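You operate a simulated robot arm through the tools that you are given. There is no shell and no other tool. Be economical: measure what you need, move in short steps, check, and stop when the job is done.

The job below is to be done with a simulated two-armed robot. You get a single attempt, and the scene is never put back.

## Task
Stack the grey container in bay K on the teal one beside it, using crane 2.
Fine: keep the red lever at RUN; wind the grab up before each run, and at the end over the container; leave the other containers, the train, the lorry and crane 1 as they are.

Only the result counts: the job must be done as asked and must still hold three seconds after the hand-in. Knocking over, shifting, dropping, spilling or breaking anything else fails it.

## Robot
Two 7-joint arms with fingered hands on one trunk, on a base that drives. Base frame: it is fixed to the floor where the robot stands at the start and does not move with it; the origin is under the middle of the robot, x ahead of it, y to its left, z up; the surface under the hand at the start is at about z = 760. Units: mm, rad, N and s.
The left shoulder is at the start at [99, 128, 1086], the right one opposite. Places, roughly: black flat wagon [1250, 250, 750]; blue container [1000, 500, 750]; gantry crane one [1300, 4400, 1000]; gantry crane two [1100, 400, 1000]; grab of crane one [1300, 4500, 1000]; grab of crane two [1100, 400, 1000]; green container [1250, 500, 750]; green latch [700, 4600, 900]; grey container [1500, 500, 750]; hold lever of crane two [600, 0, 800]; lock lever of crane two [600, 100, 800]; lock switch of crane one [600, 4700, 800]; red container [1250, 250, 750]; roof of container H692 [1500, 600, 800]; teal container [1500, 500, 750]; trolley of crane one [1300, 4500, 1100]. Payload 5 kg a hand.
Tool frame (each hand has its own): the origin (TCP) lies between the finger pads and is the grasp point; the fingertips stand 37 mm ahead of it; z points along the fingers, y is the line along which they close. Largest opening 124 mm; the body of the gripper starts 43 mm behind the TCP. The gripper is a hand of 3 fingers: y runs from the thumb to the fingers, the wrist lies at [-21, -116, -203] in the tool frame.
Orientation is that of the tool frame in the base frame, as a unit quaternion [w, x, y, z]. With the fingers straight down and the wrist toward the robot, the tool's x, y and z point along [0, 1, 0], [1, 0, 0] and [0, 0, -1] of the base frame.

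## Interface
- The arms move only by the tool nudge_tool. It takes "left_steps", "right_steps" or both (then of equal length, played together; a hand with none holds still); each is one flat list of numbers, 6 for each row, row after row: the shift along the tool's x, y, z in mm, then the turn, a rotation vector about the tool's x, y, z in degrees. In form: [x, y, z, ax, ay, az, x, y, z, ax, ay, az, ...]. A call has 1 to 10 rows; each row is the pose to reach, as a shift and turn from the pose commanded when the call began, along the tool's axes at that moment. Each row takes 0.2 s and may step no farther than 50 mm and 0.15 rad from the row before; otherwise, the whole call is refused. Where a pose cannot be reached the arm comes as near as it can. A force on the tool above 90 N (or 10 N above the force at the start of the call, whichever is more), or a blocked arm, ends the call early, and 0.2 s more pass. In this call time passes only in rows, and 0.2 s behind the last. The reply holds the time, the measured pose of the TCP, the force on the tool along the base axes, the opening and the grip force, in the units named above and with some noise, with the torque about the TCP (base axes, N m) and any sound that the robot's microphone picked up.
- Cameras (640 x 400 px; columns grow to the right, rows downward): "scene" is now at [261.5, 18.1, 1241.2]; the picture's right is [0.19, -0.98, 0.00], its down [-0.60, -0.12, -0.79] and it looks along [0.77, 0.15, -0.61] (base axes); focal length 214 px, centre (320, 200). "left" rides on the left gripper at [-72, -104, -154] in its tool frame; the picture's right is [-0.83, -0.26, 0.49], its down [0.51, -0.72, 0.47] and it looks along [0.23, 0.64, 0.73] (tool axes); focal length 243 px, centre (320, 200). "right" rides on the right gripper at [72, -104, -154] in its tool frame; the picture's right is [-0.83, 0.26, -0.49], its down [-0.51, -0.72, 0.47] and it looks along [-0.23, 0.64, 0.73] (tool axes); focal length 243 px, centre (320, 200). There is no depth. A picture from a camera that has moved, and an enlarged one, comes with that camera's place and axes in the base frame and with its lens.
- grab_frame(camera): a new picture of that camera. No time passes.
- slide_trunk(by): slides the trunk up (or, below 0, down) by that many mm; the arms and the scene camera ride with it, the base frame stays. It gives what a move gives, with no picture.
- roll_base(legs): drives the robot by 1 to 6 legs, each [ahead, left, turn to the left] in mm, mm and rad, along the robot's own axes; the way and the turn of a leg run together, so that a leg with both is an arc; at most 1500 mm and 3.142 rad a leg. The arms and the cameras ride along, it lands a little off, and it stops where it bumps. It gives what a move gives.
- curl_fingers(index, middle, thumb_bend, thumb_turn, hand): sets how far each is bent, from 0 (flat) to 1 (curled in); at 0.3 the hand is open as for a grip, at 0.7 the pads meet at the TCP. One left out holds its place. A second passes; each finger stops where it meets its share of the squeeze, and holds until it gets a number again. It is the only way to open and close the hand. It gives what a move gives, with no picture; readings hold the bend of each and the force on the fingers (four entries, about 0 where the hand has none), thumb and palm. thumb_turn goes from beside the hand (0) to across from the fingers (1), as for a grip.
- pan_tilt(pan, tilt): turns the head with the scene camera to pan (to the left, within 1.396 rad either way) and tilt (down, from -0.506 to 1.204), counted from straight ahead of the robot. It gives what a move gives.
- inspect(camera, box): a new picture of the part [left, top, right, bottom] of that camera's present view, enlarged. No time passes.
- finish_job(): hands the job in; it is judged then, once.

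Go step by step. Nothing tells you exact positions but the pictures and the camera data: compare them with the known pose of the tool, close in by small moves and look again before you grip or let go. The budget is 120 turns and 88 pictures, counting those below and the enlarged ones. Unless the task says otherwise, let go and move clear before handing in, and close with one line.

The tools are called by a JSON object that holds its "fn" and its "kwargs". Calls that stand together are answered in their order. nudge_tool: Moves the arms, as the interface text tells. Its arguments: {"type":"object","properties":{"left_steps":{"type":"array"},"right_steps":{"type":"array"}},"required":[]} The other tools are called the same way: slide_trunk (by) slides the trunk up or down; curl_fingers (index, middle, thumb_bend, thumb_turn, hand) moves the fingers one by one; roll_base (legs) drives the base; pan_tilt (pan, tilt) turns the head that bears the scene camera; grab_frame (camera) takes a picture; inspect (camera, box) takes an enlarged picture of a part of a camera's view; finish_job () hands the job in.

At the start:

```text
time: 0.0
left_eef_pos: [654.9, 392.9, 1042.2]
left_orientation: [0.0, 0.707, 0.707, 0.001]
left_wrist_force: [-0.4, 0.7, 0.2]
left_ft_torque: [0.01, -0.01, -0.02]
left_width: 123.3
left_grip_force: 0.0
left_shape: jaw
left_bend: [0.3, 0.3, 0.3, 0.98]
left_finger forces: [0.1, 0.0, 0.0, 0.0, 0.0, 0.1]
right_eef_pos: [670.6, -176.7, 1124.2]
right_orientation: [0.001, 0.707, 0.707, 0.0]
right_wrist_force: [-0.5, 0.6, -1.1]
right_ft_torque: [0.01, 0.02, 0.02]
right_width: 123.5
right_grip_force: 0.0
right_shape: jaw
right_bend: [0.3, 0.3, 0.3, 0.98]
right_finger forces: [0.0, 0.0, 0.0, 0.0, 0.0, 0.1]
trunk travel left (down, up): [-275.0, 288.0]
robot x, y, heading: [-1.5, -0.8, 0.004]
head pan, tilt: [0.192, 0.661]
```

scene: 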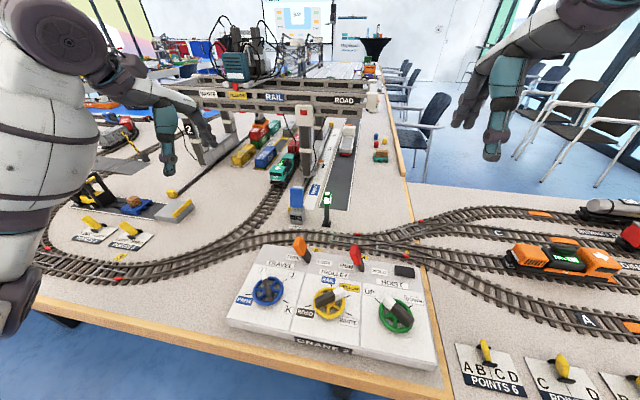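
right: 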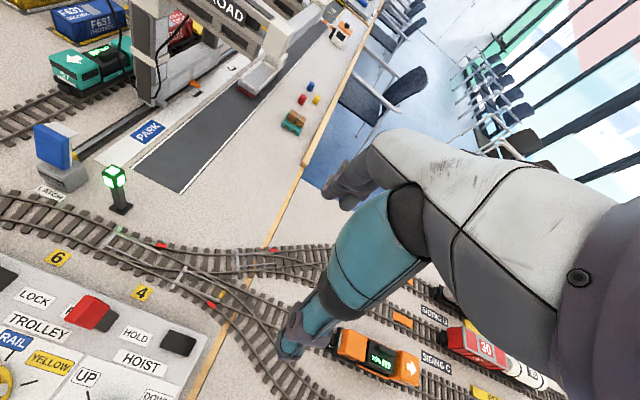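
left: 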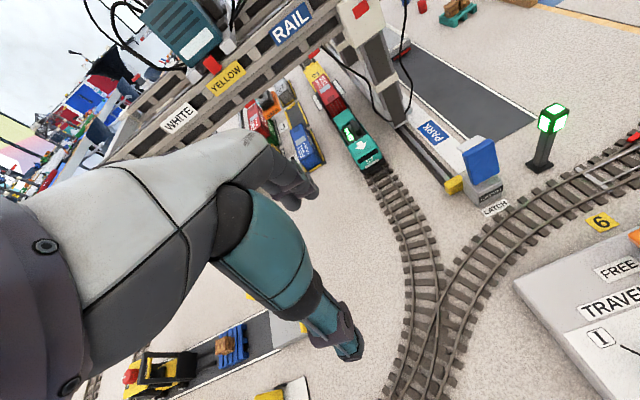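

I see a control desk for crane 2 with three hand wheels (travel, trolley, hoist), and an orange and a red lever. I'll look closer at the desk and the crane first.

{"fn": "inspect", "kwargs": {"camera": "scene", "box": [220, 220, 450, 370]}}

{"fn": "inspect", "kwargs": {"camera": "scene", "box": [170, 40, 400, 220]}}

{"fn": "inspect", "kwargs": {"camera": "left", "box": [100, 0, 420, 200]}}

```text
2.67 times, centred on (335, 295) of scene
camera zoom: at [261.5, 18.1, 1241.2], right [0.19, -0.98, 0.0], down [-0.6, -0.12, -0.79], along [0.77, 0.15, -0.61], focal length 572 px, centre (280, -53)
```

zoom: 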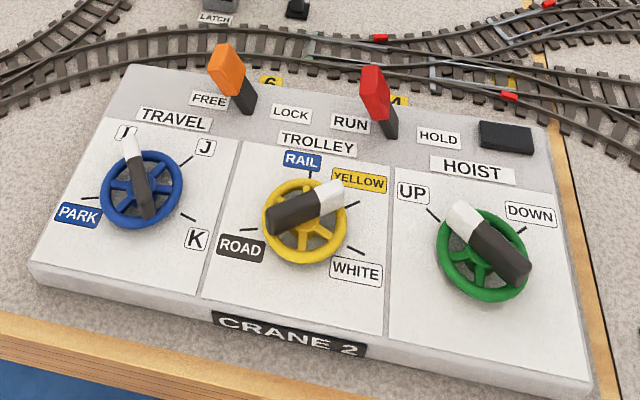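

```text
2.22 times, centred on (285, 130) of scene
camera zoom: at [261.5, 18.1, 1241.2], right [0.19, -0.98, 0.0], down [-0.6, -0.12, -0.79], along [0.77, 0.15, -0.61], focal length 477 px, centre (398, 356)
```

zoom: 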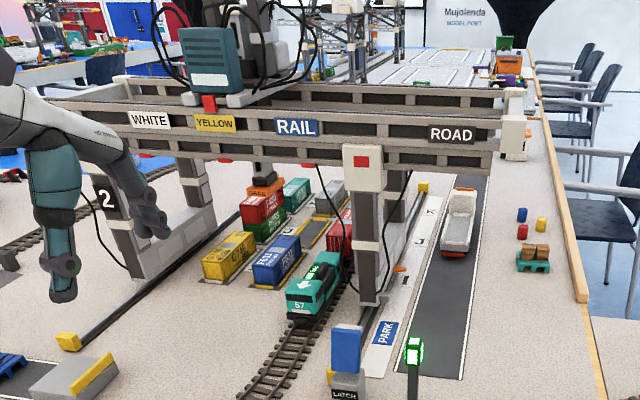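

```text
2.00 times, centred on (260, 100) of left
camera zoom: at [550.5, 323.4, 1195.4], right [-0.26, -0.83, -0.49], down [-0.72, 0.51, -0.47], along [0.64, 0.23, -0.73], focal length 485 px, centre (440, 400)
```

zoom: 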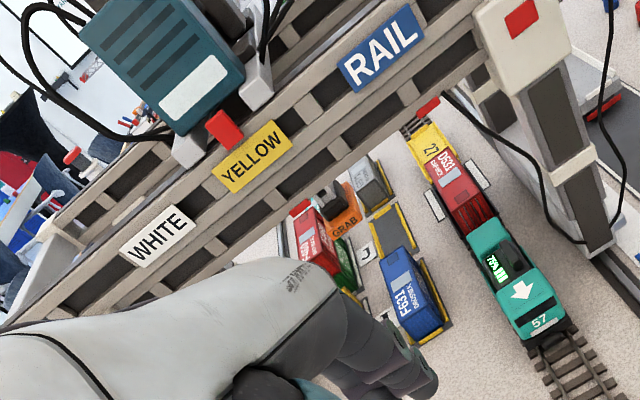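

The desk handles read travel I, trolley YELLOW, hoist UP and lock FREE. The wheels sit near x≈470, which is too close for the hands, so I'll back off and shift left to bring them into the right hand's range.

{"fn": "roll_base", "kwargs": {"legs": [[-270, 0, 0], [0, 150, 0]]}}

{"fn": "grab_frame", "kwargs": {"camera": "scene"}}

{"fn": "grab_frame", "kwargs": {"camera": "right"}}

```text
time: 3.5
left_eef_pos: [382.9, 543.5, 1043.0]
left_orientation: [0.0, 0.707, 0.707, 0.0]
left_wrist_force: [-1.0, 0.2, -0.3]
left_ft_torque: [-0.02, 0.0, -0.02]
left_width: 123.5
left_grip_force: 0.0
left_shape: jaw
left_bend: [0.3, 0.3, 0.3, 0.98]
left_finger forces: [0.1, 0.0, 0.0, 0.0, 0.0, 0.0]
right_eef_pos: [399.0, -27.6, 1124.3]
right_orientation: [0.001, 0.708, 0.706, 0.0]
right_wrist_force: [-1.0, 0.5, -0.5]
right_ft_torque: [-0.02, 0.0, 0.02]
right_width: 123.6
right_grip_force: 0.1
right_shape: jaw
right_bend: [0.3, 0.3, 0.3, 0.98]
right_finger forces: [0.0, 0.0, 0.0, 0.1, 0.0, 0.1]
trunk travel left (down, up): [-275.0, 288.0]
robot x, y, heading: [-268.4, 150.3, -0.004]
head pan, tilt: [0.192, 0.661]
```

```text
81 pictures are left
camera scene: at [-9.8, 167.7, 1241.2], right [0.19, -0.98, 0.0], down [-0.6, -0.12, -0.79], along [0.77, 0.15, -0.61], focal length 214 px, centre (320, 200)
```

scene: 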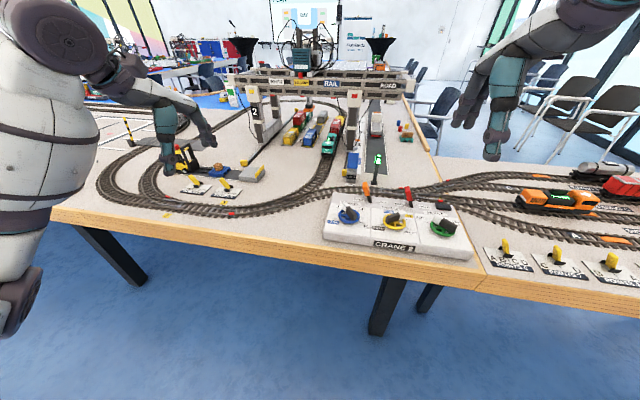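

```text
80 pictures are left
camera right: at [293.6, 43.4, 1280.2], right [0.26, -0.83, 0.49], down [-0.72, -0.51, -0.47], along [0.64, -0.23, -0.73], focal length 243 px, centre (320, 200)
```

right: 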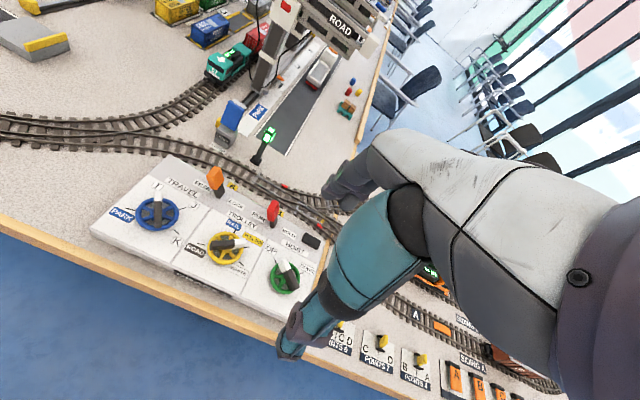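

The desk is now ahead at a good distance. I'll take enlarged views to triangulate the wheels.

{"fn": "inspect", "kwargs": {"camera": "scene", "box": [310, 160, 480, 266]}}

{"fn": "inspect", "kwargs": {"camera": "right", "box": [90, 140, 340, 300]}}

```text
3.76 times, centred on (395, 213) of scene
camera zoom: at [-9.8, 167.7, 1241.2], right [0.19, -0.98, 0.0], down [-0.6, -0.12, -0.79], along [0.77, 0.15, -0.61], focal length 807 px, centre (38, 151)
```

zoom: 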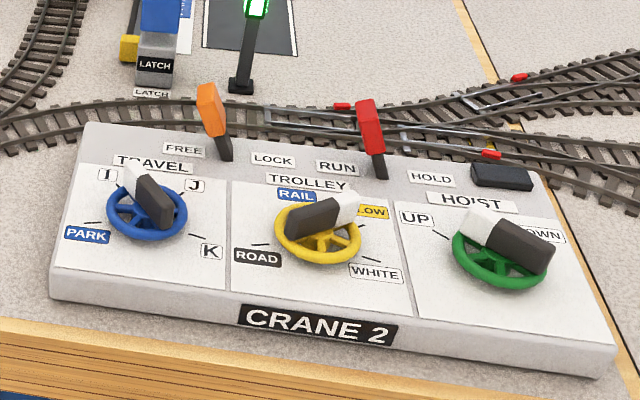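

```text
2.50 times, centred on (215, 220) of right
camera zoom: at [293.6, 43.4, 1280.2], right [0.26, -0.83, 0.49], down [-0.72, -0.51, -0.47], along [0.64, -0.23, -0.73], focal length 606 px, centre (582, 150)
```

zoom: 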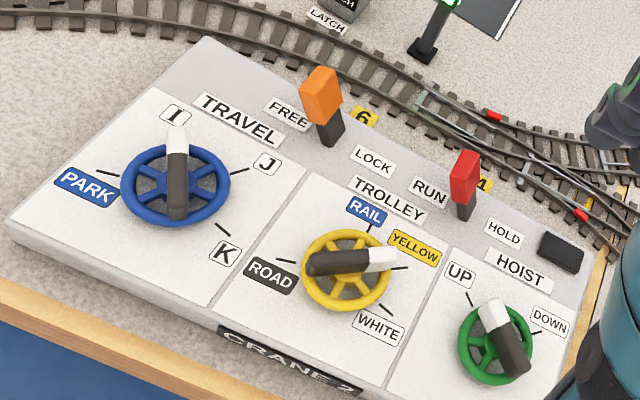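

Triangulated: the wheel centres are about (478, 172 / 40 / −94, 806), with bar handles on top up to z≈826. The orange lever's top is near (590, 133, 850). I'll move the right hand above the hoist wheel and test how far it can turn.

{"fn": "nudge_tool", "kwargs": {"right_steps": [-16, 20, 40, 0, 0, 0, -33, 40, 80, 0, 0, 0, -50, 60, 120, 0, 0, 0, -66, 79, 160, 0, 0, 0, -66, 79, 174, 0, 0, 0]}}

{"fn": "nudge_tool", "kwargs": {"right_steps": [0, 0, 0, 0, 0, -8, 0, 0, 0, 0, 0, -16, 0, 0, 0, 0, 0, -24, 0, 0, 0, 0, 0, -32, 0, 0, 0, 0, 0, -40, 0, 0, 0, 0, 0, -48, 0, 0, 0, 0, 0, -56, 0, 0, 0, 0, 0, -64, 0, 0, 0, 0, 0, -72, 0, 0, 0, 0, 0, -80]}}

{"fn": "grab_frame", "kwargs": {"camera": "scene"}}

```text
time: 4.7
left_eef_pos: [383.4, 543.6, 1041.4]
left_orientation: [0.0, 0.707, 0.707, 0.0]
left_wrist_force: [-0.6, -0.6, 0.4]
left_ft_torque: [0.0, -0.02, 0.01]
left_width: 123.5
left_grip_force: 0.1
left_shape: jaw
left_bend: [0.3, 0.3, 0.3, 0.98]
left_finger forces: [0.0, 0.0, 0.1, 0.0, 0.0, 0.0]
right_eef_pos: [478.7, -91.9, 950.6]
right_orientation: [0.001, 0.707, 0.707, 0.0]
right_wrist_force: [-0.1, -0.2, -0.1]
right_ft_torque: [-0.04, -0.01, 0.01]
right_width: 123.9
right_grip_force: 0.0
right_shape: jaw
right_bend: [0.3, 0.3, 0.3, 0.98]
right_finger forces: [0.1, 0.0, 0.0, 0.0, 0.0, 0.1]
trunk travel left (down, up): [-275.0, 288.0]
robot x, y, heading: [-269.4, 154.1, -0.003]
head pan, tilt: [0.192, 0.661]
```

```text
time: 7.1
left_eef_pos: [382.7, 545.4, 1040.5]
left_orientation: [0.0, 0.707, 0.707, -0.001]
left_wrist_force: [0.0, 1.0, 0.5]
left_ft_torque: [0.0, 0.03, 0.01]
left_width: 123.6
left_grip_force: 0.0
left_shape: jaw
left_bend: [0.3, 0.3, 0.3, 0.97]
left_finger forces: [0.1, 0.1, 0.0, 0.1, 0.0, 0.0]
right_eef_pos: [318.1, 121.4, 852.0]
right_orientation: [0.049, 0.134, 0.989, 0.048]
right_wrist_force: [0.9, 0.0, -0.7]
right_ft_torque: [0.0, 0.01, -0.01]
right_width: 123.9
right_grip_force: 0.1
right_shape: jaw
right_bend: [0.3, 0.3, 0.3, 0.97]
right_finger forces: [0.0, 0.1, 0.1, 0.0, 0.1, 0.0]
right hand out of reach, approached as far as the arm can: row 5, 6, 7, 8, 9, 10
trunk travel left (down, up): [-275.0, 288.0]
robot x, y, heading: [-272.5, 151.7, 0.001]
head pan, tilt: [0.192, 0.661]
stopped in row 10 (right hand): the arm was blocked; the commanded pose is now the measured one
```

```text
77 pictures are left
camera scene: at [-8.8, 170.0, 1240.9], right [0.19, -0.98, 0.0], down [-0.6, -0.12, -0.79], along [0.77, 0.15, -0.62], focal length 214 px, centre (320, 200)
```

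scene: 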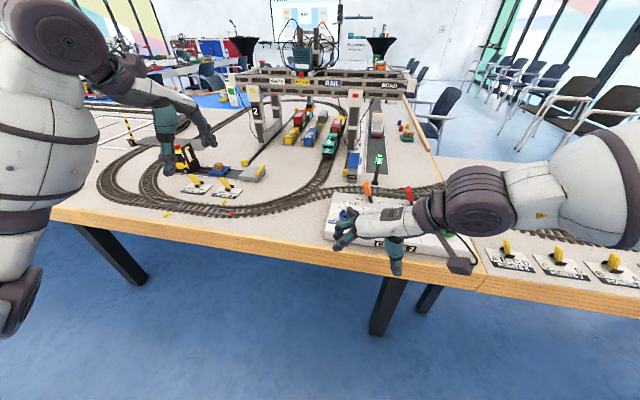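

The turn ran past the arm's range and the hand wandered to (318, 121, 852), in front of the desk. I'll check that nothing was touched before backing out.

{"fn": "inspect", "kwargs": {"camera": "scene", "box": [310, 160, 480, 286]}}

```text
3.17 times, centred on (395, 223) of scene
camera zoom: at [-8.8, 170.0, 1240.9], right [0.19, -0.98, 0.0], down [-0.6, -0.12, -0.79], along [0.77, 0.15, -0.62], focal length 681 px, centre (82, 127)
```

zoom: 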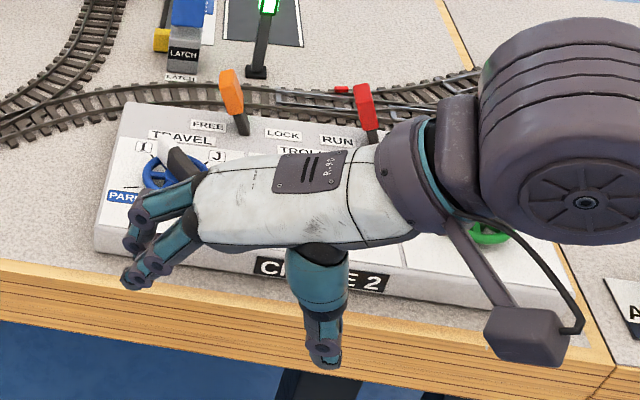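

The forearm is low over the desk and the handles look undisturbed. I'll lift straight up first, then turn back.

{"fn": "nudge_tool", "kwargs": {"right_steps": [0, 0, -30, 0, 0, 0, 0, 0, -65, 0, 0, 0, 0, 0, -100, 0, 0, 0]}}

{"fn": "nudge_tool", "kwargs": {"right_steps": [-17, -13, -4, 0.8, 0, 7.4, -34, -26, -8, 1.7, 0, 14.9, -50, -39, -12, 2.5, 0, 22.3, -67, -52, -16, 3.4, 0, 29.8, -84, -65, -20, 4.2, 0, 37.2, -101, -78, -23, 5.1, 0, 44.7, -118, -91, -27, 5.9, 0, 52.1, -134, -104, -31, 6.8, 0, 59.6, -151, -117, -35, 7.6, 0, 67, -168, -130, -39, 8.4, 0.1, 74.5]}}

{"fn": "inspect", "kwargs": {"camera": "scene", "box": [310, 160, 480, 286]}}

```text
time: 7.9
left_eef_pos: [383.0, 543.1, 1041.7]
left_orientation: [0.0, 0.707, 0.707, 0.0]
left_wrist_force: [0.8, -0.2, 0.1]
left_ft_torque: [0.01, 0.0, 0.01]
left_width: 123.6
left_grip_force: 0.0
left_shape: jaw
left_bend: [0.3, 0.3, 0.3, 0.97]
left_finger forces: [0.0, 0.0, 0.1, 0.0, 0.0, 0.0]
right_eef_pos: [306.6, 115.8, 869.2]
right_orientation: [0.05, 0.133, 0.989, 0.05]
right_wrist_force: [0.2, 0.0, -0.3]
right_ft_torque: [0.0, 0.0, 0.05]
right_width: 123.8
right_grip_force: 0.0
right_shape: jaw
right_bend: [0.3, 0.3, 0.3, 0.98]
right_finger forces: [0.0, 0.1, 0.0, 0.0, 0.0, 0.1]
right hand out of reach, approached as far as the arm can: row 1, 2, 3
trunk travel left (down, up): [-275.0, 288.0]
robot x, y, heading: [-272.8, 150.8, -0.002]
head pan, tilt: [0.192, 0.661]
```

```text
time: 10.1
left_eef_pos: [382.1, 543.5, 1042.2]
left_orientation: [0.0, 0.708, 0.707, 0.0]
left_wrist_force: [0.1, 0.7, 0.2]
left_ft_torque: [0.01, 0.04, 0.02]
left_width: 123.6
left_grip_force: 0.2
left_shape: jaw
left_bend: [0.3, 0.3, 0.3, 0.97]
left_finger forces: [0.1, 0.0, 0.0, 0.0, 0.1, 0.0]
right_eef_pos: [430.6, -59.3, 910.3]
right_orientation: [0.0, 0.708, 0.707, 0.002]
right_wrist_force: [0.7, 0.8, 0.0]
right_ft_torque: [-0.01, 0.03, -0.02]
right_width: 124.0
right_grip_force: 0.1
right_shape: jaw
right_bend: [0.3, 0.3, 0.3, 0.98]
right_finger forces: [0.0, 0.0, 0.1, 0.1, 0.0, 0.0]
trunk travel left (down, up): [-275.0, 288.0]
robot x, y, heading: [-267.7, 150.2, -0.001]
head pan, tilt: [0.192, 0.661]
```

```text
3.17 times, centred on (395, 223) of scene
camera zoom: at [-9.5, 167.8, 1241.1], right [0.19, -0.98, 0.0], down [-0.6, -0.12, -0.79], along [0.77, 0.15, -0.61], focal length 681 px, centre (82, 127)
```

zoom: 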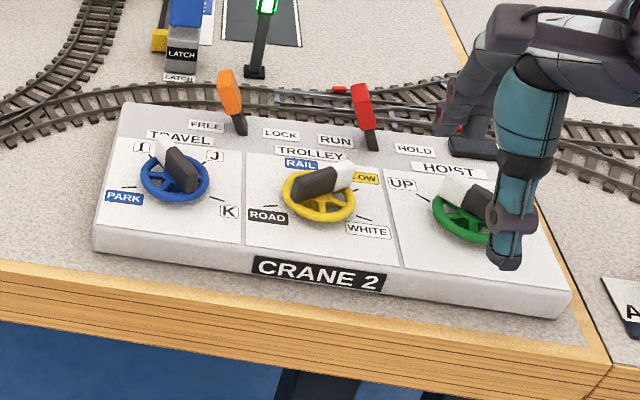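

Nothing changed on the desk. I'll test the clockwise range in small steps, at height.

{"fn": "nudge_tool", "kwargs": {"right_steps": [0, 16, -20, 0, 0, 8, 0, 32, -40, 0, 0, 16, 0, 48, -50, 0, 0, 24, 0, 48, -50, 0, 0, 32, 0, 48, -50, 0, 0, 40]}}

{"fn": "nudge_tool", "kwargs": {"right_steps": [0, 0, 0, 0, 0, 8, 0, 0, 0, 0, 0, 16, 0, 0, 0, 0, 0, 24]}}

```text
time: 11.3
left_eef_pos: [383.4, 544.5, 1041.4]
left_orientation: [0.0, 0.707, 0.707, 0.0]
left_wrist_force: [-0.7, 0.9, -0.5]
left_ft_torque: [-0.02, 0.0, -0.01]
left_width: 123.7
left_grip_force: 0.1
left_shape: jaw
left_bend: [0.3, 0.3, 0.3, 0.97]
left_finger forces: [0.0, 0.0, 0.1, 0.1, 0.0, 0.1]
right_eef_pos: [479.1, -57.3, 961.5]
right_orientation: [0.0, 0.907, 0.422, 0.002]
right_wrist_force: [0.0, -0.6, 0.1]
right_ft_torque: [0.0, -0.01, 0.01]
right_width: 123.8
right_grip_force: 0.1
right_shape: jaw
right_bend: [0.3, 0.3, 0.3, 0.98]
right_finger forces: [0.0, 0.0, 0.1, 0.0, 0.1, 0.0]
trunk travel left (down, up): [-275.0, 288.0]
robot x, y, heading: [-272.4, 150.8, 0.004]
head pan, tilt: [0.192, 0.661]
```

```text
time: 12.1
left_eef_pos: [382.5, 544.5, 1041.9]
left_orientation: [-0.001, 0.707, 0.707, 0.0]
left_wrist_force: [0.2, -0.1, -0.6]
left_ft_torque: [0.01, -0.03, 0.02]
left_width: 123.8
left_grip_force: 0.1
left_shape: jaw
left_bend: [0.3, 0.3, 0.3, 0.97]
left_finger forces: [0.0, 0.1, 0.0, 0.0, 0.0, 0.1]
right_eef_pos: [477.8, -57.1, 962.5]
right_orientation: [-0.001, 0.975, 0.223, 0.001]
right_wrist_force: [0.5, -0.5, -0.4]
right_ft_torque: [-0.02, -0.03, 0.02]
right_width: 123.9
right_grip_force: 0.1
right_shape: jaw
right_bend: [0.3, 0.3, 0.3, 0.98]
right_finger forces: [0.1, 0.1, 0.0, 0.0, 0.1, 0.0]
trunk travel left (down, up): [-275.0, 288.0]
robot x, y, heading: [-268.4, 147.8, 0.004]
head pan, tilt: [0.192, 0.661]
```

{"fn": "nudge_tool", "kwargs": {"right_steps": [0, 0, 0, 0, 0, 8, 0, 0, 0, 0, 0, 16, 0, 0, 0, 0, 0, 24, 0, 0, 0, 0, 0, 32]}}

{"fn": "grab_frame", "kwargs": {"camera": "scene"}}

```text
time: 13.1
left_eef_pos: [382.2, 545.2, 1042.4]
left_orientation: [0.001, 0.707, 0.708, 0.0]
left_wrist_force: [-0.5, 0.4, -1.1]
left_ft_torque: [0.0, -0.02, 0.02]
left_width: 123.8
left_grip_force: 0.0
left_shape: jaw
left_bend: [0.3, 0.3, 0.3, 0.97]
left_finger forces: [0.0, 0.1, 0.1, 0.0, 0.1, 0.0]
right_eef_pos: [479.0, -56.0, 962.6]
right_orientation: [-0.001, 0.999, -0.053, 0.001]
right_wrist_force: [0.4, 0.0, -0.9]
right_ft_torque: [-0.01, -0.03, 0.0]
right_width: 123.8
right_grip_force: 0.0
right_shape: jaw
right_bend: [0.3, 0.3, 0.3, 0.98]
right_finger forces: [0.0, 0.0, 0.0, 0.0, 0.1, 0.0]
trunk travel left (down, up): [-275.0, 288.0]
robot x, y, heading: [-271.3, 149.1, 0.002]
head pan, tilt: [0.192, 0.661]
```

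```text
74 pictures are left
camera scene: at [-9.7, 168.6, 1241.1], right [0.19, -0.98, 0.0], down [-0.6, -0.12, -0.79], along [0.77, 0.15, -0.61], focal length 214 px, centre (320, 200)
```

scene: 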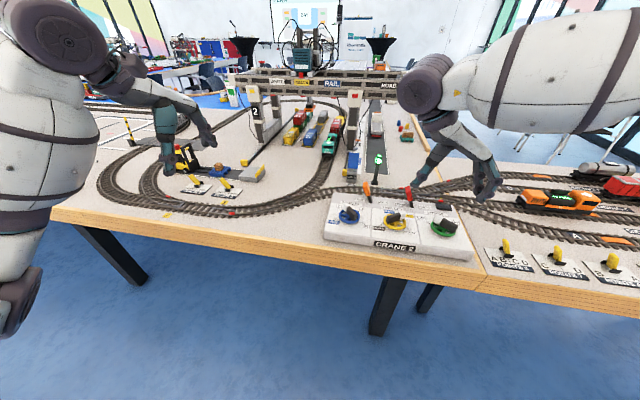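

{"fn": "nudge_tool", "kwargs": {"right_steps": [0, 0, 0, 0, 0, 8, 0, 0, 0, 0, 0, 16, 0, 0, 0, 0, 0, 24, 0, 0, 0, 0, 0, 32, 0, 0, 0, 0, 0, 40]}}

```text
time: 14.3
left_eef_pos: [381.8, 542.9, 1042.7]
left_orientation: [0.0, 0.707, 0.707, 0.0]
left_wrist_force: [-0.3, 0.1, -1.4]
left_ft_torque: [0.01, -0.03, -0.02]
left_width: 123.7
left_grip_force: 0.1
left_shape: jaw
left_bend: [0.3, 0.3, 0.3, 0.97]
left_finger forces: [0.0, 0.0, 0.1, 0.0, 0.1, 0.0]
right_eef_pos: [478.2, -59.2, 963.2]
right_orientation: [-0.002, 0.92, -0.392, 0.0]
right_wrist_force: [0.4, -0.2, 0.1]
right_ft_torque: [-0.02, 0.01, 0.02]
right_width: 124.0
right_grip_force: 0.1
right_shape: jaw
right_bend: [0.3, 0.3, 0.3, 0.98]
right_finger forces: [0.1, 0.0, 0.0, 0.1, 0.1, 0.1]
trunk travel left (down, up): [-275.0, 288.0]
robot x, y, heading: [-270.7, 151.2, -0.003]
head pan, tilt: [0.192, 0.661]
```

The cross grip can turn from about +32° to −136°, so I'll use cross grips on the bars. Next I'll go above the travel wheel with the closing line across its bar (−55°).

{"fn": "nudge_tool", "kwargs": {"right_steps": [-16.6, -16, 0, 0, 0, -8.1, -33, -32, 0, 0, 0, -16.2, -50, -48, 0, 0, 0, -24.3, -66, -64, 0, 0, 0, -32.4, -83, -80, 0, 0, 0, -40.5, -100, -96, 0, 0, 0, -48.6, -116, -112, 0, 0, 0, -56.7, -133, -128, 0, 0, 0, -64.8, -149, -144, 0, 0, 0, -72.9, -166, -160, 0, 0, 0, -81]}}

{"fn": "grab_frame", "kwargs": {"camera": "right"}}

{"fn": "inspect", "kwargs": {"camera": "scene", "box": [280, 130, 480, 266]}}

```text
time: 16.5
left_eef_pos: [382.8, 545.0, 1042.8]
left_orientation: [0.0, 0.707, 0.707, 0.0]
left_wrist_force: [0.1, 0.2, 0.4]
left_ft_torque: [-0.01, -0.01, 0.01]
left_width: 123.4
left_grip_force: 0.0
left_shape: jaw
left_bend: [0.3, 0.3, 0.3, 0.97]
left_finger forces: [0.0, 0.1, 0.0, 0.1, 0.0, 0.0]
right_eef_pos: [478.8, 175.1, 961.4]
right_orientation: [0.0, 0.953, 0.302, 0.002]
right_wrist_force: [-0.5, -0.1, 0.3]
right_ft_torque: [-0.05, 0.0, 0.02]
right_width: 123.9
right_grip_force: 0.1
right_shape: jaw
right_bend: [0.3, 0.3, 0.3, 0.98]
right_finger forces: [0.1, 0.1, 0.1, 0.0, 0.1, 0.0]
trunk travel left (down, up): [-275.0, 288.0]
robot x, y, heading: [-271.4, 150.9, -0.001]
head pan, tilt: [0.192, 0.661]
```

```text
73 pictures are left
camera right: at [476.5, 300.1, 1117.4], right [-0.53, -0.69, 0.49], down [-0.83, 0.3, -0.47], along [0.18, -0.66, -0.73], focal length 243 px, centre (320, 200)
```

right: 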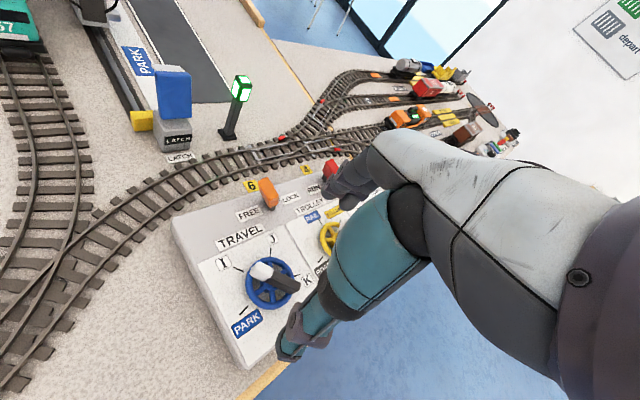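

```text
2.94 times, centred on (380, 198) of scene
camera zoom: at [-9.9, 168.5, 1241.2], right [0.19, -0.98, 0.0], down [-0.6, -0.12, -0.79], along [0.77, 0.15, -0.61], focal length 631 px, centre (144, 206)
```

zoom: 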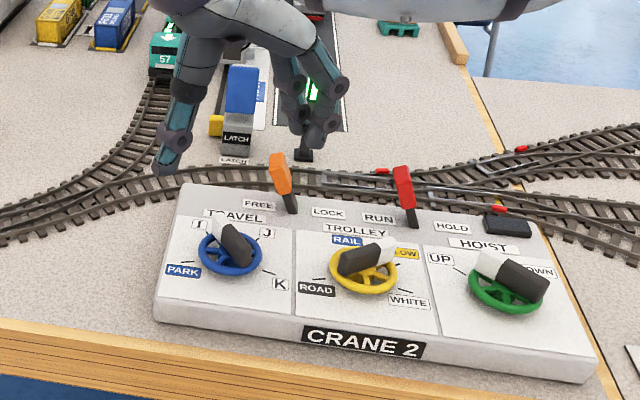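

The hand is placed over the travel bar. I'll descend most of the way and look.

{"fn": "nudge_tool", "kwargs": {"right_steps": [2.5, 0, 35, 0, 0, 0, 2.5, 0, 70, 0, 0, 0, 2.5, 1, 98, 0, 0, 0]}}

{"fn": "inspect", "kwargs": {"camera": "scene", "box": [310, 170, 430, 245]}}

{"fn": "grab_frame", "kwargs": {"camera": "right"}}

```text
time: 17.3
left_eef_pos: [383.4, 544.5, 1041.1]
left_orientation: [0.0, 0.707, 0.707, 0.0]
left_wrist_force: [0.7, -0.3, 0.5]
left_ft_torque: [0.0, 0.05, 0.0]
left_width: 123.7
left_grip_force: 0.0
left_shape: jaw
left_bend: [0.3, 0.3, 0.3, 0.97]
left_finger forces: [0.0, 0.0, 0.1, 0.0, 0.1, 0.0]
right_eef_pos: [481.8, 175.1, 864.8]
right_orientation: [-0.001, 0.954, 0.301, 0.002]
right_wrist_force: [-0.4, -0.5, -1.1]
right_ft_torque: [-0.04, 0.01, -0.01]
right_width: 123.9
right_grip_force: 0.1
right_shape: jaw
right_bend: [0.3, 0.3, 0.3, 0.98]
right_finger forces: [0.0, 0.0, 0.1, 0.0, 0.0, 0.1]
trunk travel left (down, up): [-275.0, 288.0]
robot x, y, heading: [-265.8, 152.0, -0.001]
head pan, tilt: [0.192, 0.661]
```

```text
5.33 times, centred on (370, 208) of scene
camera zoom: at [-9.3, 167.7, 1241.1], right [0.19, -0.98, 0.0], down [-0.6, -0.12, -0.79], along [0.77, 0.15, -0.61], focal length 1144 px, centre (53, 160)
```

zoom: 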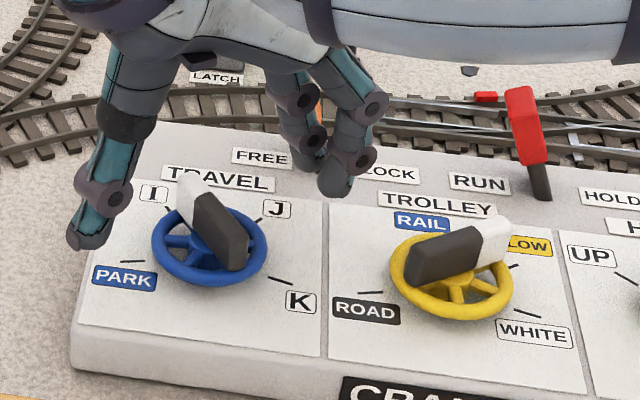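

```text
70 pictures are left
camera right: at [479.9, 299.9, 1021.7], right [-0.53, -0.69, 0.49], down [-0.83, 0.3, -0.47], along [0.18, -0.66, -0.73], focal length 243 px, centre (320, 200)
```

right: 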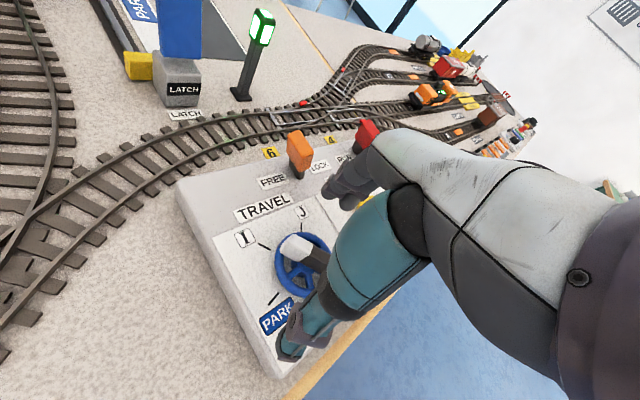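

The geometry agrees: the fingertips are at z≈828, astride the bar. I'll go down a further 13 mm and close in steps.

{"fn": "nudge_tool", "kwargs": {"right_steps": [0, 0, 13, 0, 0, 0]}}

{"fn": "curl_fingers", "kwargs": {"hand": "right", "index": 0.5, "middle": 0.5, "thumb_bend": 0.5}}

{"fn": "inspect", "kwargs": {"camera": "scene", "box": [310, 170, 430, 245]}}

```text
time: 17.7
left_eef_pos: [383.3, 544.3, 1041.8]
left_orientation: [0.0, 0.707, 0.707, 0.0]
left_wrist_force: [0.7, -0.4, -0.1]
left_ft_torque: [0.03, -0.03, 0.03]
left_width: 123.8
left_grip_force: 0.0
left_shape: jaw
left_bend: [0.3, 0.3, 0.3, 0.97]
left_finger forces: [0.1, 0.0, 0.0, 0.1, 0.0, 0.1]
right_eef_pos: [481.3, 174.5, 851.7]
right_orientation: [-0.001, 0.954, 0.301, 0.002]
right_wrist_force: [0.7, -0.5, 0.0]
right_ft_torque: [0.03, 0.01, 0.01]
right_width: 123.8
right_grip_force: 0.1
right_shape: jaw
right_bend: [0.3, 0.3, 0.3, 0.98]
right_finger forces: [0.0, 0.1, 0.0, 0.1, 0.0, 0.1]
trunk travel left (down, up): [-275.0, 288.0]
robot x, y, heading: [-274.3, 148.5, -0.0]
head pan, tilt: [0.192, 0.661]
```

```text
time: 18.7
left_eef_pos: [382.2, 544.5, 1041.7]
left_orientation: [0.0, 0.707, 0.707, -0.001]
left_wrist_force: [0.1, -0.2, 0.0]
left_ft_torque: [0.0, -0.01, 0.01]
left_width: 123.6
left_grip_force: 0.0
left_shape: jaw
left_bend: [0.3, 0.3, 0.3, 0.97]
left_finger forces: [0.1, 0.0, 0.0, 0.0, 0.0, 0.0]
right_eef_pos: [481.7, 175.0, 852.2]
right_orientation: [-0.001, 0.954, 0.301, 0.002]
right_wrist_force: [-0.4, -0.2, 0.5]
right_ft_torque: [0.0, -0.02, 0.05]
right_width: 68.4
right_grip_force: 0.0
right_shape: fingers
right_bend: [0.5, 0.5, 0.5, 0.98]
right_finger forces: [0.0, 0.0, 0.0, 0.1, 0.0, 0.0]
trunk travel left (down, up): [-275.0, 288.0]
robot x, y, heading: [-272.6, 148.1, 0.002]
head pan, tilt: [0.192, 0.661]
```

```text
5.33 times, centred on (370, 208) of scene
camera zoom: at [-9.8, 168.0, 1241.2], right [0.19, -0.98, 0.0], down [-0.6, -0.12, -0.79], along [0.77, 0.15, -0.61], focal length 1144 px, centre (53, 160)
```

zoom: 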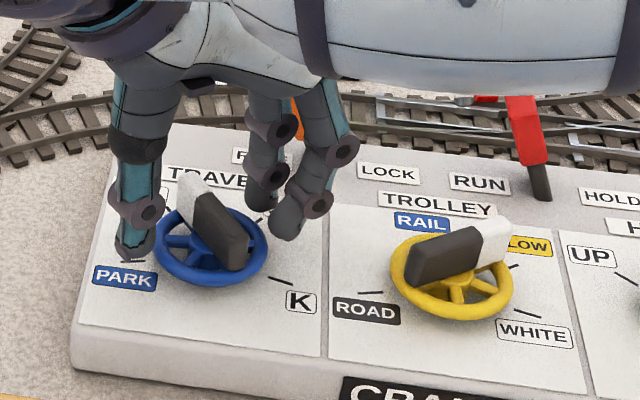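

The fingers are converging evenly on both sides of the bar. I'll close onto it.

{"fn": "curl_fingers", "kwargs": {"hand": "right", "index": 0.68, "middle": 0.68, "thumb_bend": 0.68}}

{"fn": "inspect", "kwargs": {"camera": "scene", "box": [310, 170, 430, 245]}}

```text
time: 19.7
left_eef_pos: [383.4, 541.5, 1043.9]
left_orientation: [0.0, 0.707, 0.707, 0.001]
left_wrist_force: [-0.2, -0.1, -0.1]
left_ft_torque: [-0.01, 0.01, -0.01]
left_width: 123.7
left_grip_force: 0.0
left_shape: jaw
left_bend: [0.3, 0.3, 0.3, 0.97]
left_finger forces: [0.0, 0.0, 0.0, 0.1, 0.1, 0.0]
right_eef_pos: [481.2, 173.0, 853.0]
right_orientation: [-0.001, 0.954, 0.3, 0.002]
right_wrist_force: [7.5, -13.1, 10.5]
right_ft_torque: [-0.91, -0.32, 0.0]
right_width: 15.2
right_grip_force: 9.8
right_shape: fingers
right_bend: [0.67, 0.59, 0.68, 0.97]
right_finger forces: [2.2, 16.7, 0.0, 0.1, 0.4, 0.0]
trunk travel left (down, up): [-275.0, 288.0]
robot x, y, heading: [-271.1, 149.6, -0.001]
head pan, tilt: [0.192, 0.661]
```

```text
5.33 times, centred on (370, 208) of scene
camera zoom: at [-10.2, 166.5, 1241.3], right [0.19, -0.98, 0.0], down [-0.6, -0.12, -0.79], along [0.77, 0.15, -0.61], focal length 1144 px, centre (53, 160)
```

zoom: 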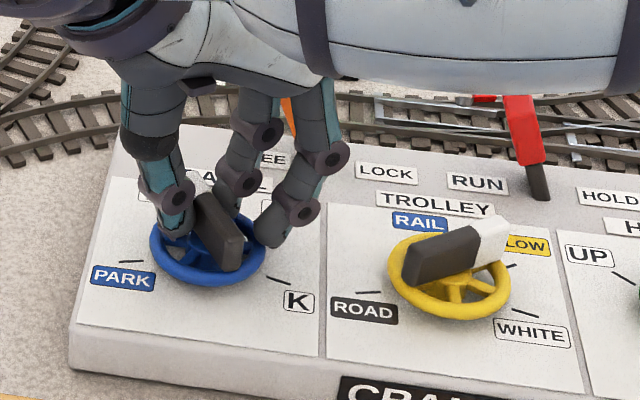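

The middle finger caught on the rim, since it stopped early with 17 N. I'll open a little, raise 8 mm and close again.

{"fn": "curl_fingers", "kwargs": {"hand": "right", "index": 0.5, "middle": 0.5, "thumb_bend": 0.5}}

{"fn": "nudge_tool", "kwargs": {"right_steps": [0, 0, -8, 0, 0, 0]}}

{"fn": "curl_fingers", "kwargs": {"hand": "right", "index": 0.68, "middle": 0.68, "thumb_bend": 0.68}}

{"fn": "inspect", "kwargs": {"camera": "scene", "box": [310, 170, 430, 245]}}

```text
time: 20.7
left_eef_pos: [383.8, 543.8, 1041.9]
left_orientation: [-0.001, 0.707, 0.707, 0.0]
left_wrist_force: [-0.5, 0.2, -0.4]
left_ft_torque: [-0.01, 0.0, 0.01]
left_width: 123.7
left_grip_force: 0.0
left_shape: jaw
left_bend: [0.3, 0.3, 0.3, 0.97]
left_finger forces: [0.1, 0.0, 0.1, 0.1, 0.1, 0.0]
right_eef_pos: [480.9, 174.7, 852.5]
right_orientation: [-0.001, 0.954, 0.3, 0.001]
right_wrist_force: [0.5, 0.2, -0.2]
right_ft_torque: [-0.02, 0.01, -0.03]
right_width: 67.1
right_grip_force: 0.1
right_shape: fingers
right_bend: [0.5, 0.5, 0.5, 0.97]
right_finger forces: [0.0, 0.0, 0.0, 0.1, 0.0, 0.0]
trunk travel left (down, up): [-275.0, 288.0]
robot x, y, heading: [-268.4, 150.6, -0.003]
head pan, tilt: [0.192, 0.661]
```

```text
time: 21.1
left_eef_pos: [381.6, 544.3, 1042.5]
left_orientation: [0.0, 0.707, 0.707, 0.0]
left_wrist_force: [0.8, 0.4, 0.6]
left_ft_torque: [0.02, -0.02, 0.01]
left_width: 123.8
left_grip_force: 0.1
left_shape: jaw
left_bend: [0.3, 0.3, 0.3, 0.97]
left_finger forces: [0.0, 0.0, 0.0, 0.0, 0.0, 0.0]
right_eef_pos: [480.7, 174.7, 860.9]
right_orientation: [-0.001, 0.954, 0.3, 0.002]
right_wrist_force: [-0.4, 0.5, 0.5]
right_ft_torque: [-0.04, 0.03, -0.02]
right_width: 67.0
right_grip_force: 0.1
right_shape: fingers
right_bend: [0.5, 0.5, 0.5, 0.97]
right_finger forces: [0.0, 0.1, 0.0, 0.0, 0.0, 0.0]
trunk travel left (down, up): [-275.0, 288.0]
robot x, y, heading: [-272.4, 148.0, -0.002]
head pan, tilt: [0.192, 0.661]
```

```text
time: 22.1
left_eef_pos: [382.7, 545.0, 1042.9]
left_orientation: [0.0, 0.707, 0.708, 0.0]
left_wrist_force: [-0.2, 0.3, -0.8]
left_ft_torque: [0.02, 0.01, 0.0]
left_width: 123.7
left_grip_force: 0.1
left_shape: jaw
left_bend: [0.3, 0.3, 0.3, 0.97]
left_finger forces: [0.0, 0.1, 0.1, 0.0, 0.0, 0.0]
right_eef_pos: [481.3, 174.0, 859.7]
right_orientation: [-0.001, 0.954, 0.3, 0.002]
right_wrist_force: [1.9, -3.0, -0.6]
right_ft_torque: [-0.12, -0.08, 0.0]
right_width: 15.5
right_grip_force: 1.9
right_shape: fingers
right_bend: [0.67, 0.67, 0.68, 0.97]
right_finger forces: [1.9, 2.0, 0.0, 0.0, 0.3, 0.1]
trunk travel left (down, up): [-275.0, 288.0]
robot x, y, heading: [-268.5, 151.6, -0.001]
head pan, tilt: [0.192, 0.661]
```

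```text
5.33 times, centred on (370, 208) of scene
camera zoom: at [-9.6, 167.6, 1241.1], right [0.19, -0.98, 0.0], down [-0.6, -0.12, -0.79], along [0.77, 0.15, -0.61], focal length 1144 px, centre (53, 160)
```

zoom: 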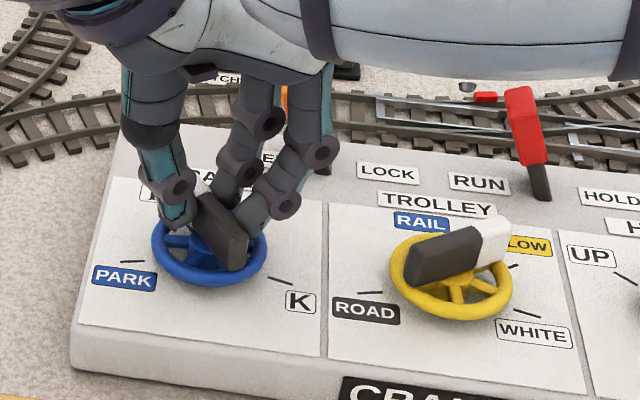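

All the fingers now sit on the bar. I'll tighten and turn clockwise gently, then check the crane's response.

{"fn": "curl_fingers", "kwargs": {"hand": "right", "index": 0.74, "middle": 0.74, "thumb_bend": 0.76}}

{"fn": "nudge_tool", "kwargs": {"right_steps": [0, 0, 0, 0, 0, 4, 0, 0, 0, 0, 0, 8, 0, 0, 0, 0, 0, 12, 0, 0, 0, 0, 0, 16, 0, 0, 0, 0, 0, 20, 0, 0, 0, 0, 0, 24]}}

{"fn": "grab_frame", "kwargs": {"camera": "scene"}}

```text
time: 23.1
left_eef_pos: [381.7, 542.5, 1042.2]
left_orientation: [0.0, 0.707, 0.707, 0.0]
left_wrist_force: [0.1, -0.1, 0.5]
left_ft_torque: [0.0, -0.02, 0.02]
left_width: 123.8
left_grip_force: 0.1
left_shape: jaw
left_bend: [0.3, 0.3, 0.3, 0.97]
left_finger forces: [0.0, 0.1, 0.0, 0.0, 0.1, 0.1]
right_eef_pos: [479.7, 172.7, 858.0]
right_orientation: [0.0, 0.954, 0.301, 0.0]
right_wrist_force: [-3.4, -11.1, -12.0]
right_ft_torque: [-0.29, 0.12, 0.04]
right_width: 12.2
right_grip_force: 15.3
right_shape: fingers
right_bend: [0.72, 0.72, 0.71, 0.97]
right_finger forces: [12.0, 8.3, 0.0, 0.0, 11.3, 0.1]
trunk travel left (down, up): [-275.0, 288.0]
robot x, y, heading: [-269.2, 148.7, -0.004]
head pan, tilt: [0.192, 0.661]
```

```text
time: 24.5
left_eef_pos: [383.4, 543.2, 1041.8]
left_orientation: [0.0, 0.707, 0.707, 0.0]
left_wrist_force: [0.3, 0.6, 0.6]
left_ft_torque: [0.0, 0.0, -0.02]
left_width: 123.7
left_grip_force: 0.1
left_shape: jaw
left_bend: [0.3, 0.3, 0.3, 0.97]
left_finger forces: [0.0, 0.0, 0.0, 0.0, 0.1, 0.1]
right_eef_pos: [480.7, 173.1, 858.7]
right_orientation: [-0.001, 0.996, 0.094, 0.001]
right_wrist_force: [-0.2, -11.5, -15.7]
right_ft_torque: [-0.3, 0.07, 0.03]
right_width: 12.3
right_grip_force: 15.2
right_shape: fingers
right_bend: [0.72, 0.72, 0.71, 0.97]
right_finger forces: [11.9, 9.0, 0.0, 0.0, 9.0, 0.1]
trunk travel left (down, up): [-275.0, 288.0]
robot x, y, heading: [-271.1, 149.1, 0.0]
head pan, tilt: [0.192, 0.661]
```

```text
66 pictures are left
camera scene: at [-8.3, 166.8, 1240.8], right [0.19, -0.98, 0.0], down [-0.6, -0.12, -0.79], along [0.77, 0.15, -0.62], focal length 214 px, centre (320, 200)
```

scene: 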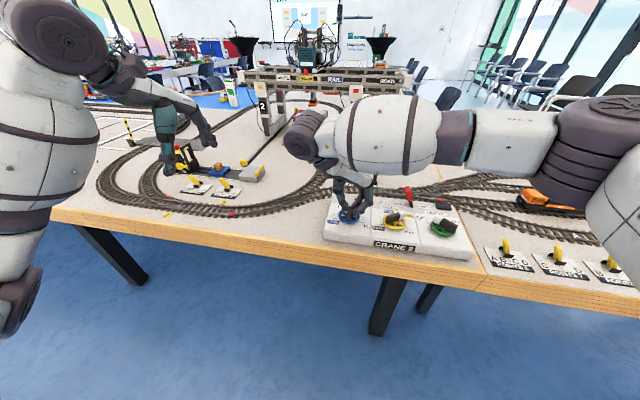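

The grip holds and the crane moved away as it should. Continuing the turn toward K.

{"fn": "nudge_tool", "kwargs": {"right_steps": [0, 0, 0, 0, 0, 5, 0, 0, 0, 0, 0, 10, 0, 0, 0, 0, 0, 15, 0, 0, 0, 0, 0, 20, 0, 0, 0, 0, 0, 25, 0, 0, 0, 0, 0, 30, 0, 0, 0, 0, 0, 35, 0, 0, 0, 0, 0, 40, 0, 0, 0, 0, 0, 45, 0, 0, 0, 0, 0, 50]}}

{"fn": "nudge_tool", "kwargs": {"right_steps": [0, 0, 0, 0, 0, 4, 0, 0, 0, 0, 0, 8]}}

{"fn": "nudge_tool", "kwargs": {"right_steps": [0, 0, 0, 0, 0, 4, 0, 0, 0, 0, 0, 8]}}

```text
time: 26.7
left_eef_pos: [383.8, 542.6, 1042.4]
left_orientation: [-0.001, 0.707, 0.707, 0.0]
left_wrist_force: [-0.5, -0.2, -2.0]
left_ft_torque: [-0.03, -0.02, -0.02]
left_width: 123.5
left_grip_force: 0.0
left_shape: jaw
left_bend: [0.3, 0.3, 0.3, 0.97]
left_finger forces: [0.0, 0.0, 0.0, 0.1, 0.0, 0.0]
right_eef_pos: [481.5, 172.8, 859.2]
right_orientation: [-0.002, 0.942, -0.335, 0.0]
right_wrist_force: [-6.1, -13.7, -13.6]
right_ft_torque: [-0.28, 0.14, -0.02]
right_width: 12.8
right_grip_force: 15.1
right_shape: fingers
right_bend: [0.72, 0.72, 0.71, 0.96]
right_finger forces: [12.8, 8.8, 0.0, 0.1, 8.1, 0.0]
trunk travel left (down, up): [-275.0, 288.0]
robot x, y, heading: [-273.7, 150.5, -0.001]
head pan, tilt: [0.192, 0.661]
```

```text
time: 27.3
left_eef_pos: [383.2, 543.2, 1043.0]
left_orientation: [-0.001, 0.707, 0.707, 0.0]
left_wrist_force: [-0.4, 0.4, -0.5]
left_ft_torque: [0.06, 0.0, 0.01]
left_width: 123.9
left_grip_force: 0.0
left_shape: jaw
left_bend: [0.3, 0.3, 0.3, 0.97]
left_finger forces: [0.0, 0.0, 0.2, 0.0, 0.1, 0.0]
right_eef_pos: [480.0, 173.3, 858.8]
right_orientation: [-0.003, 0.917, -0.4, 0.0]
right_wrist_force: [-5.8, -11.9, -11.8]
right_ft_torque: [-0.33, 0.16, 0.05]
right_width: 12.5
right_grip_force: 14.7
right_shape: fingers
right_bend: [0.72, 0.72, 0.71, 0.96]
right_finger forces: [12.5, 7.7, 0.1, 0.0, 8.6, 0.0]
trunk travel left (down, up): [-275.0, 288.0]
robot x, y, heading: [-272.1, 149.0, -0.004]
head pan, tilt: [0.192, 0.661]
```

```text
time: 27.9
left_eef_pos: [382.5, 543.6, 1043.0]
left_orientation: [0.0, 0.707, 0.708, 0.0]
left_wrist_force: [0.2, -1.0, 0.8]
left_ft_torque: [-0.02, -0.01, 0.02]
left_width: 123.7
left_grip_force: 0.2
left_shape: jaw
left_bend: [0.3, 0.3, 0.3, 0.97]
left_finger forces: [0.1, 0.0, 0.0, 0.0, 0.0, 0.1]
right_eef_pos: [480.9, 172.2, 859.7]
right_orientation: [-0.002, 0.887, -0.462, -0.001]
right_wrist_force: [-6.9, -11.1, -11.9]
right_ft_torque: [-0.25, 0.2, 0.05]
right_width: 12.3
right_grip_force: 14.0
right_shape: fingers
right_bend: [0.72, 0.72, 0.71, 0.96]
right_finger forces: [12.0, 7.5, 0.0, 0.0, 8.7, 0.0]
trunk travel left (down, up): [-275.0, 288.0]
robot x, y, heading: [-272.6, 151.3, 0.003]
head pan, tilt: [0.192, 0.661]
```

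{"fn": "nudge_tool", "kwargs": {"right_steps": [0, 0, 0, 0, 0, 4, 0, 0, 0, 0, 0, 8, 0, 0, 0, 0, 0, 12]}}

{"fn": "nudge_tool", "kwargs": {"right_steps": [0, 0, 0, 0, 0, 4, 0, 0, 0, 0, 0, 8]}}

{"fn": "inspect", "kwargs": {"camera": "scene", "box": [280, 60, 480, 260]}}

```text
time: 28.7
left_eef_pos: [383.7, 542.8, 1043.2]
left_orientation: [0.0, 0.707, 0.707, 0.0]
left_wrist_force: [0.1, 0.0, -0.4]
left_ft_torque: [-0.03, 0.02, -0.01]
left_width: 123.6
left_grip_force: 0.1
left_shape: jaw
left_bend: [0.3, 0.3, 0.3, 0.97]
left_finger forces: [0.0, 0.1, 0.1, 0.1, 0.0, 0.1]
right_eef_pos: [480.3, 172.6, 859.8]
right_orientation: [-0.002, 0.834, -0.552, 0.001]
right_wrist_force: [-9.2, -9.3, -11.6]
right_ft_torque: [-0.21, 0.2, 0.02]
right_width: 12.4
right_grip_force: 13.3
right_shape: fingers
right_bend: [0.72, 0.72, 0.71, 0.96]
right_finger forces: [11.9, 7.1, 0.1, 0.1, 8.9, 0.0]
trunk travel left (down, up): [-275.0, 288.0]
robot x, y, heading: [-268.9, 150.7, -0.0]
head pan, tilt: [0.192, 0.661]
```

```text
time: 29.3
left_eef_pos: [383.5, 544.5, 1041.0]
left_orientation: [0.0, 0.707, 0.708, 0.0]
left_wrist_force: [-0.5, -0.3, 0.0]
left_ft_torque: [-0.04, 0.0, 0.0]
left_width: 123.6
left_grip_force: 0.0
left_shape: jaw
left_bend: [0.3, 0.3, 0.3, 0.97]
left_finger forces: [0.0, 0.1, 0.1, 0.0, 0.0, 0.0]
right_eef_pos: [480.9, 173.6, 860.5]
right_orientation: [-0.002, 0.793, -0.609, -0.001]
right_wrist_force: [-9.4, -8.0, -13.4]
right_ft_torque: [-0.16, 0.25, 0.03]
right_width: 12.6
right_grip_force: 13.6
right_shape: fingers
right_bend: [0.72, 0.72, 0.71, 0.96]
right_finger forces: [11.3, 6.8, 0.1, 0.0, 9.1, 0.0]
trunk travel left (down, up): [-275.0, 288.0]
robot x, y, heading: [-271.8, 151.9, -0.007]
head pan, tilt: [0.192, 0.661]
```

```text
2.00 times, centred on (380, 160) of scene
camera zoom: at [-9.6, 167.0, 1241.1], right [0.19, -0.98, 0.0], down [-0.6, -0.12, -0.79], along [0.77, 0.15, -0.61], focal length 429 px, centre (200, 280)
```

zoom: 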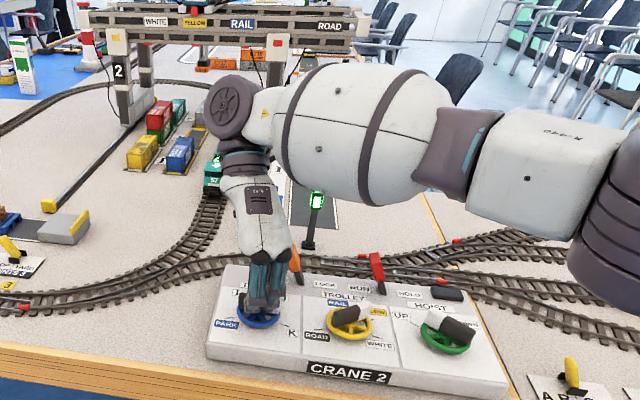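

Turned 110° with a steady grip, and about 25° remain. The orange lever stays clear beside the hand, so I'll continue in small steps.

{"fn": "nudge_tool", "kwargs": {"right_steps": [0, 0, 0, 0, 0, 4, 0, 0, 0, 0, 0, 8, 0, 0, 0, 0, 0, 12]}}

{"fn": "inspect", "kwargs": {"camera": "scene", "box": [310, 170, 430, 245]}}

```text
time: 30.1
left_eef_pos: [383.1, 543.2, 1042.6]
left_orientation: [0.0, 0.707, 0.707, 0.0]
left_wrist_force: [0.3, 0.2, -0.2]
left_ft_torque: [0.02, -0.01, 0.0]
left_width: 123.5
left_grip_force: 0.0
left_shape: jaw
left_bend: [0.3, 0.3, 0.3, 0.97]
left_finger forces: [0.0, 0.0, 0.1, 0.0, 0.0, 0.0]
right_eef_pos: [480.7, 173.1, 858.2]
right_orientation: [-0.002, 0.725, -0.689, 0.0]
right_wrist_force: [-10.2, -6.5, -12.2]
right_ft_torque: [-0.07, 0.27, 0.01]
right_width: 12.3
right_grip_force: 14.0
right_shape: fingers
right_bend: [0.72, 0.72, 0.71, 0.96]
right_finger forces: [11.2, 6.6, 0.1, 0.0, 9.6, 0.1]
trunk travel left (down, up): [-275.0, 288.0]
robot x, y, heading: [-270.4, 147.2, 0.006]
head pan, tilt: [0.192, 0.661]
```

```text
5.33 times, centred on (370, 208) of scene
camera zoom: at [-9.7, 167.3, 1241.1], right [0.19, -0.98, 0.0], down [-0.6, -0.12, -0.79], along [0.77, 0.15, -0.61], focal length 1144 px, centre (53, 160)
```

zoom: 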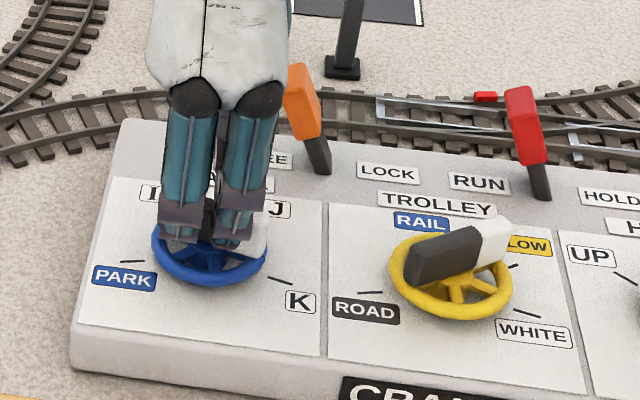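

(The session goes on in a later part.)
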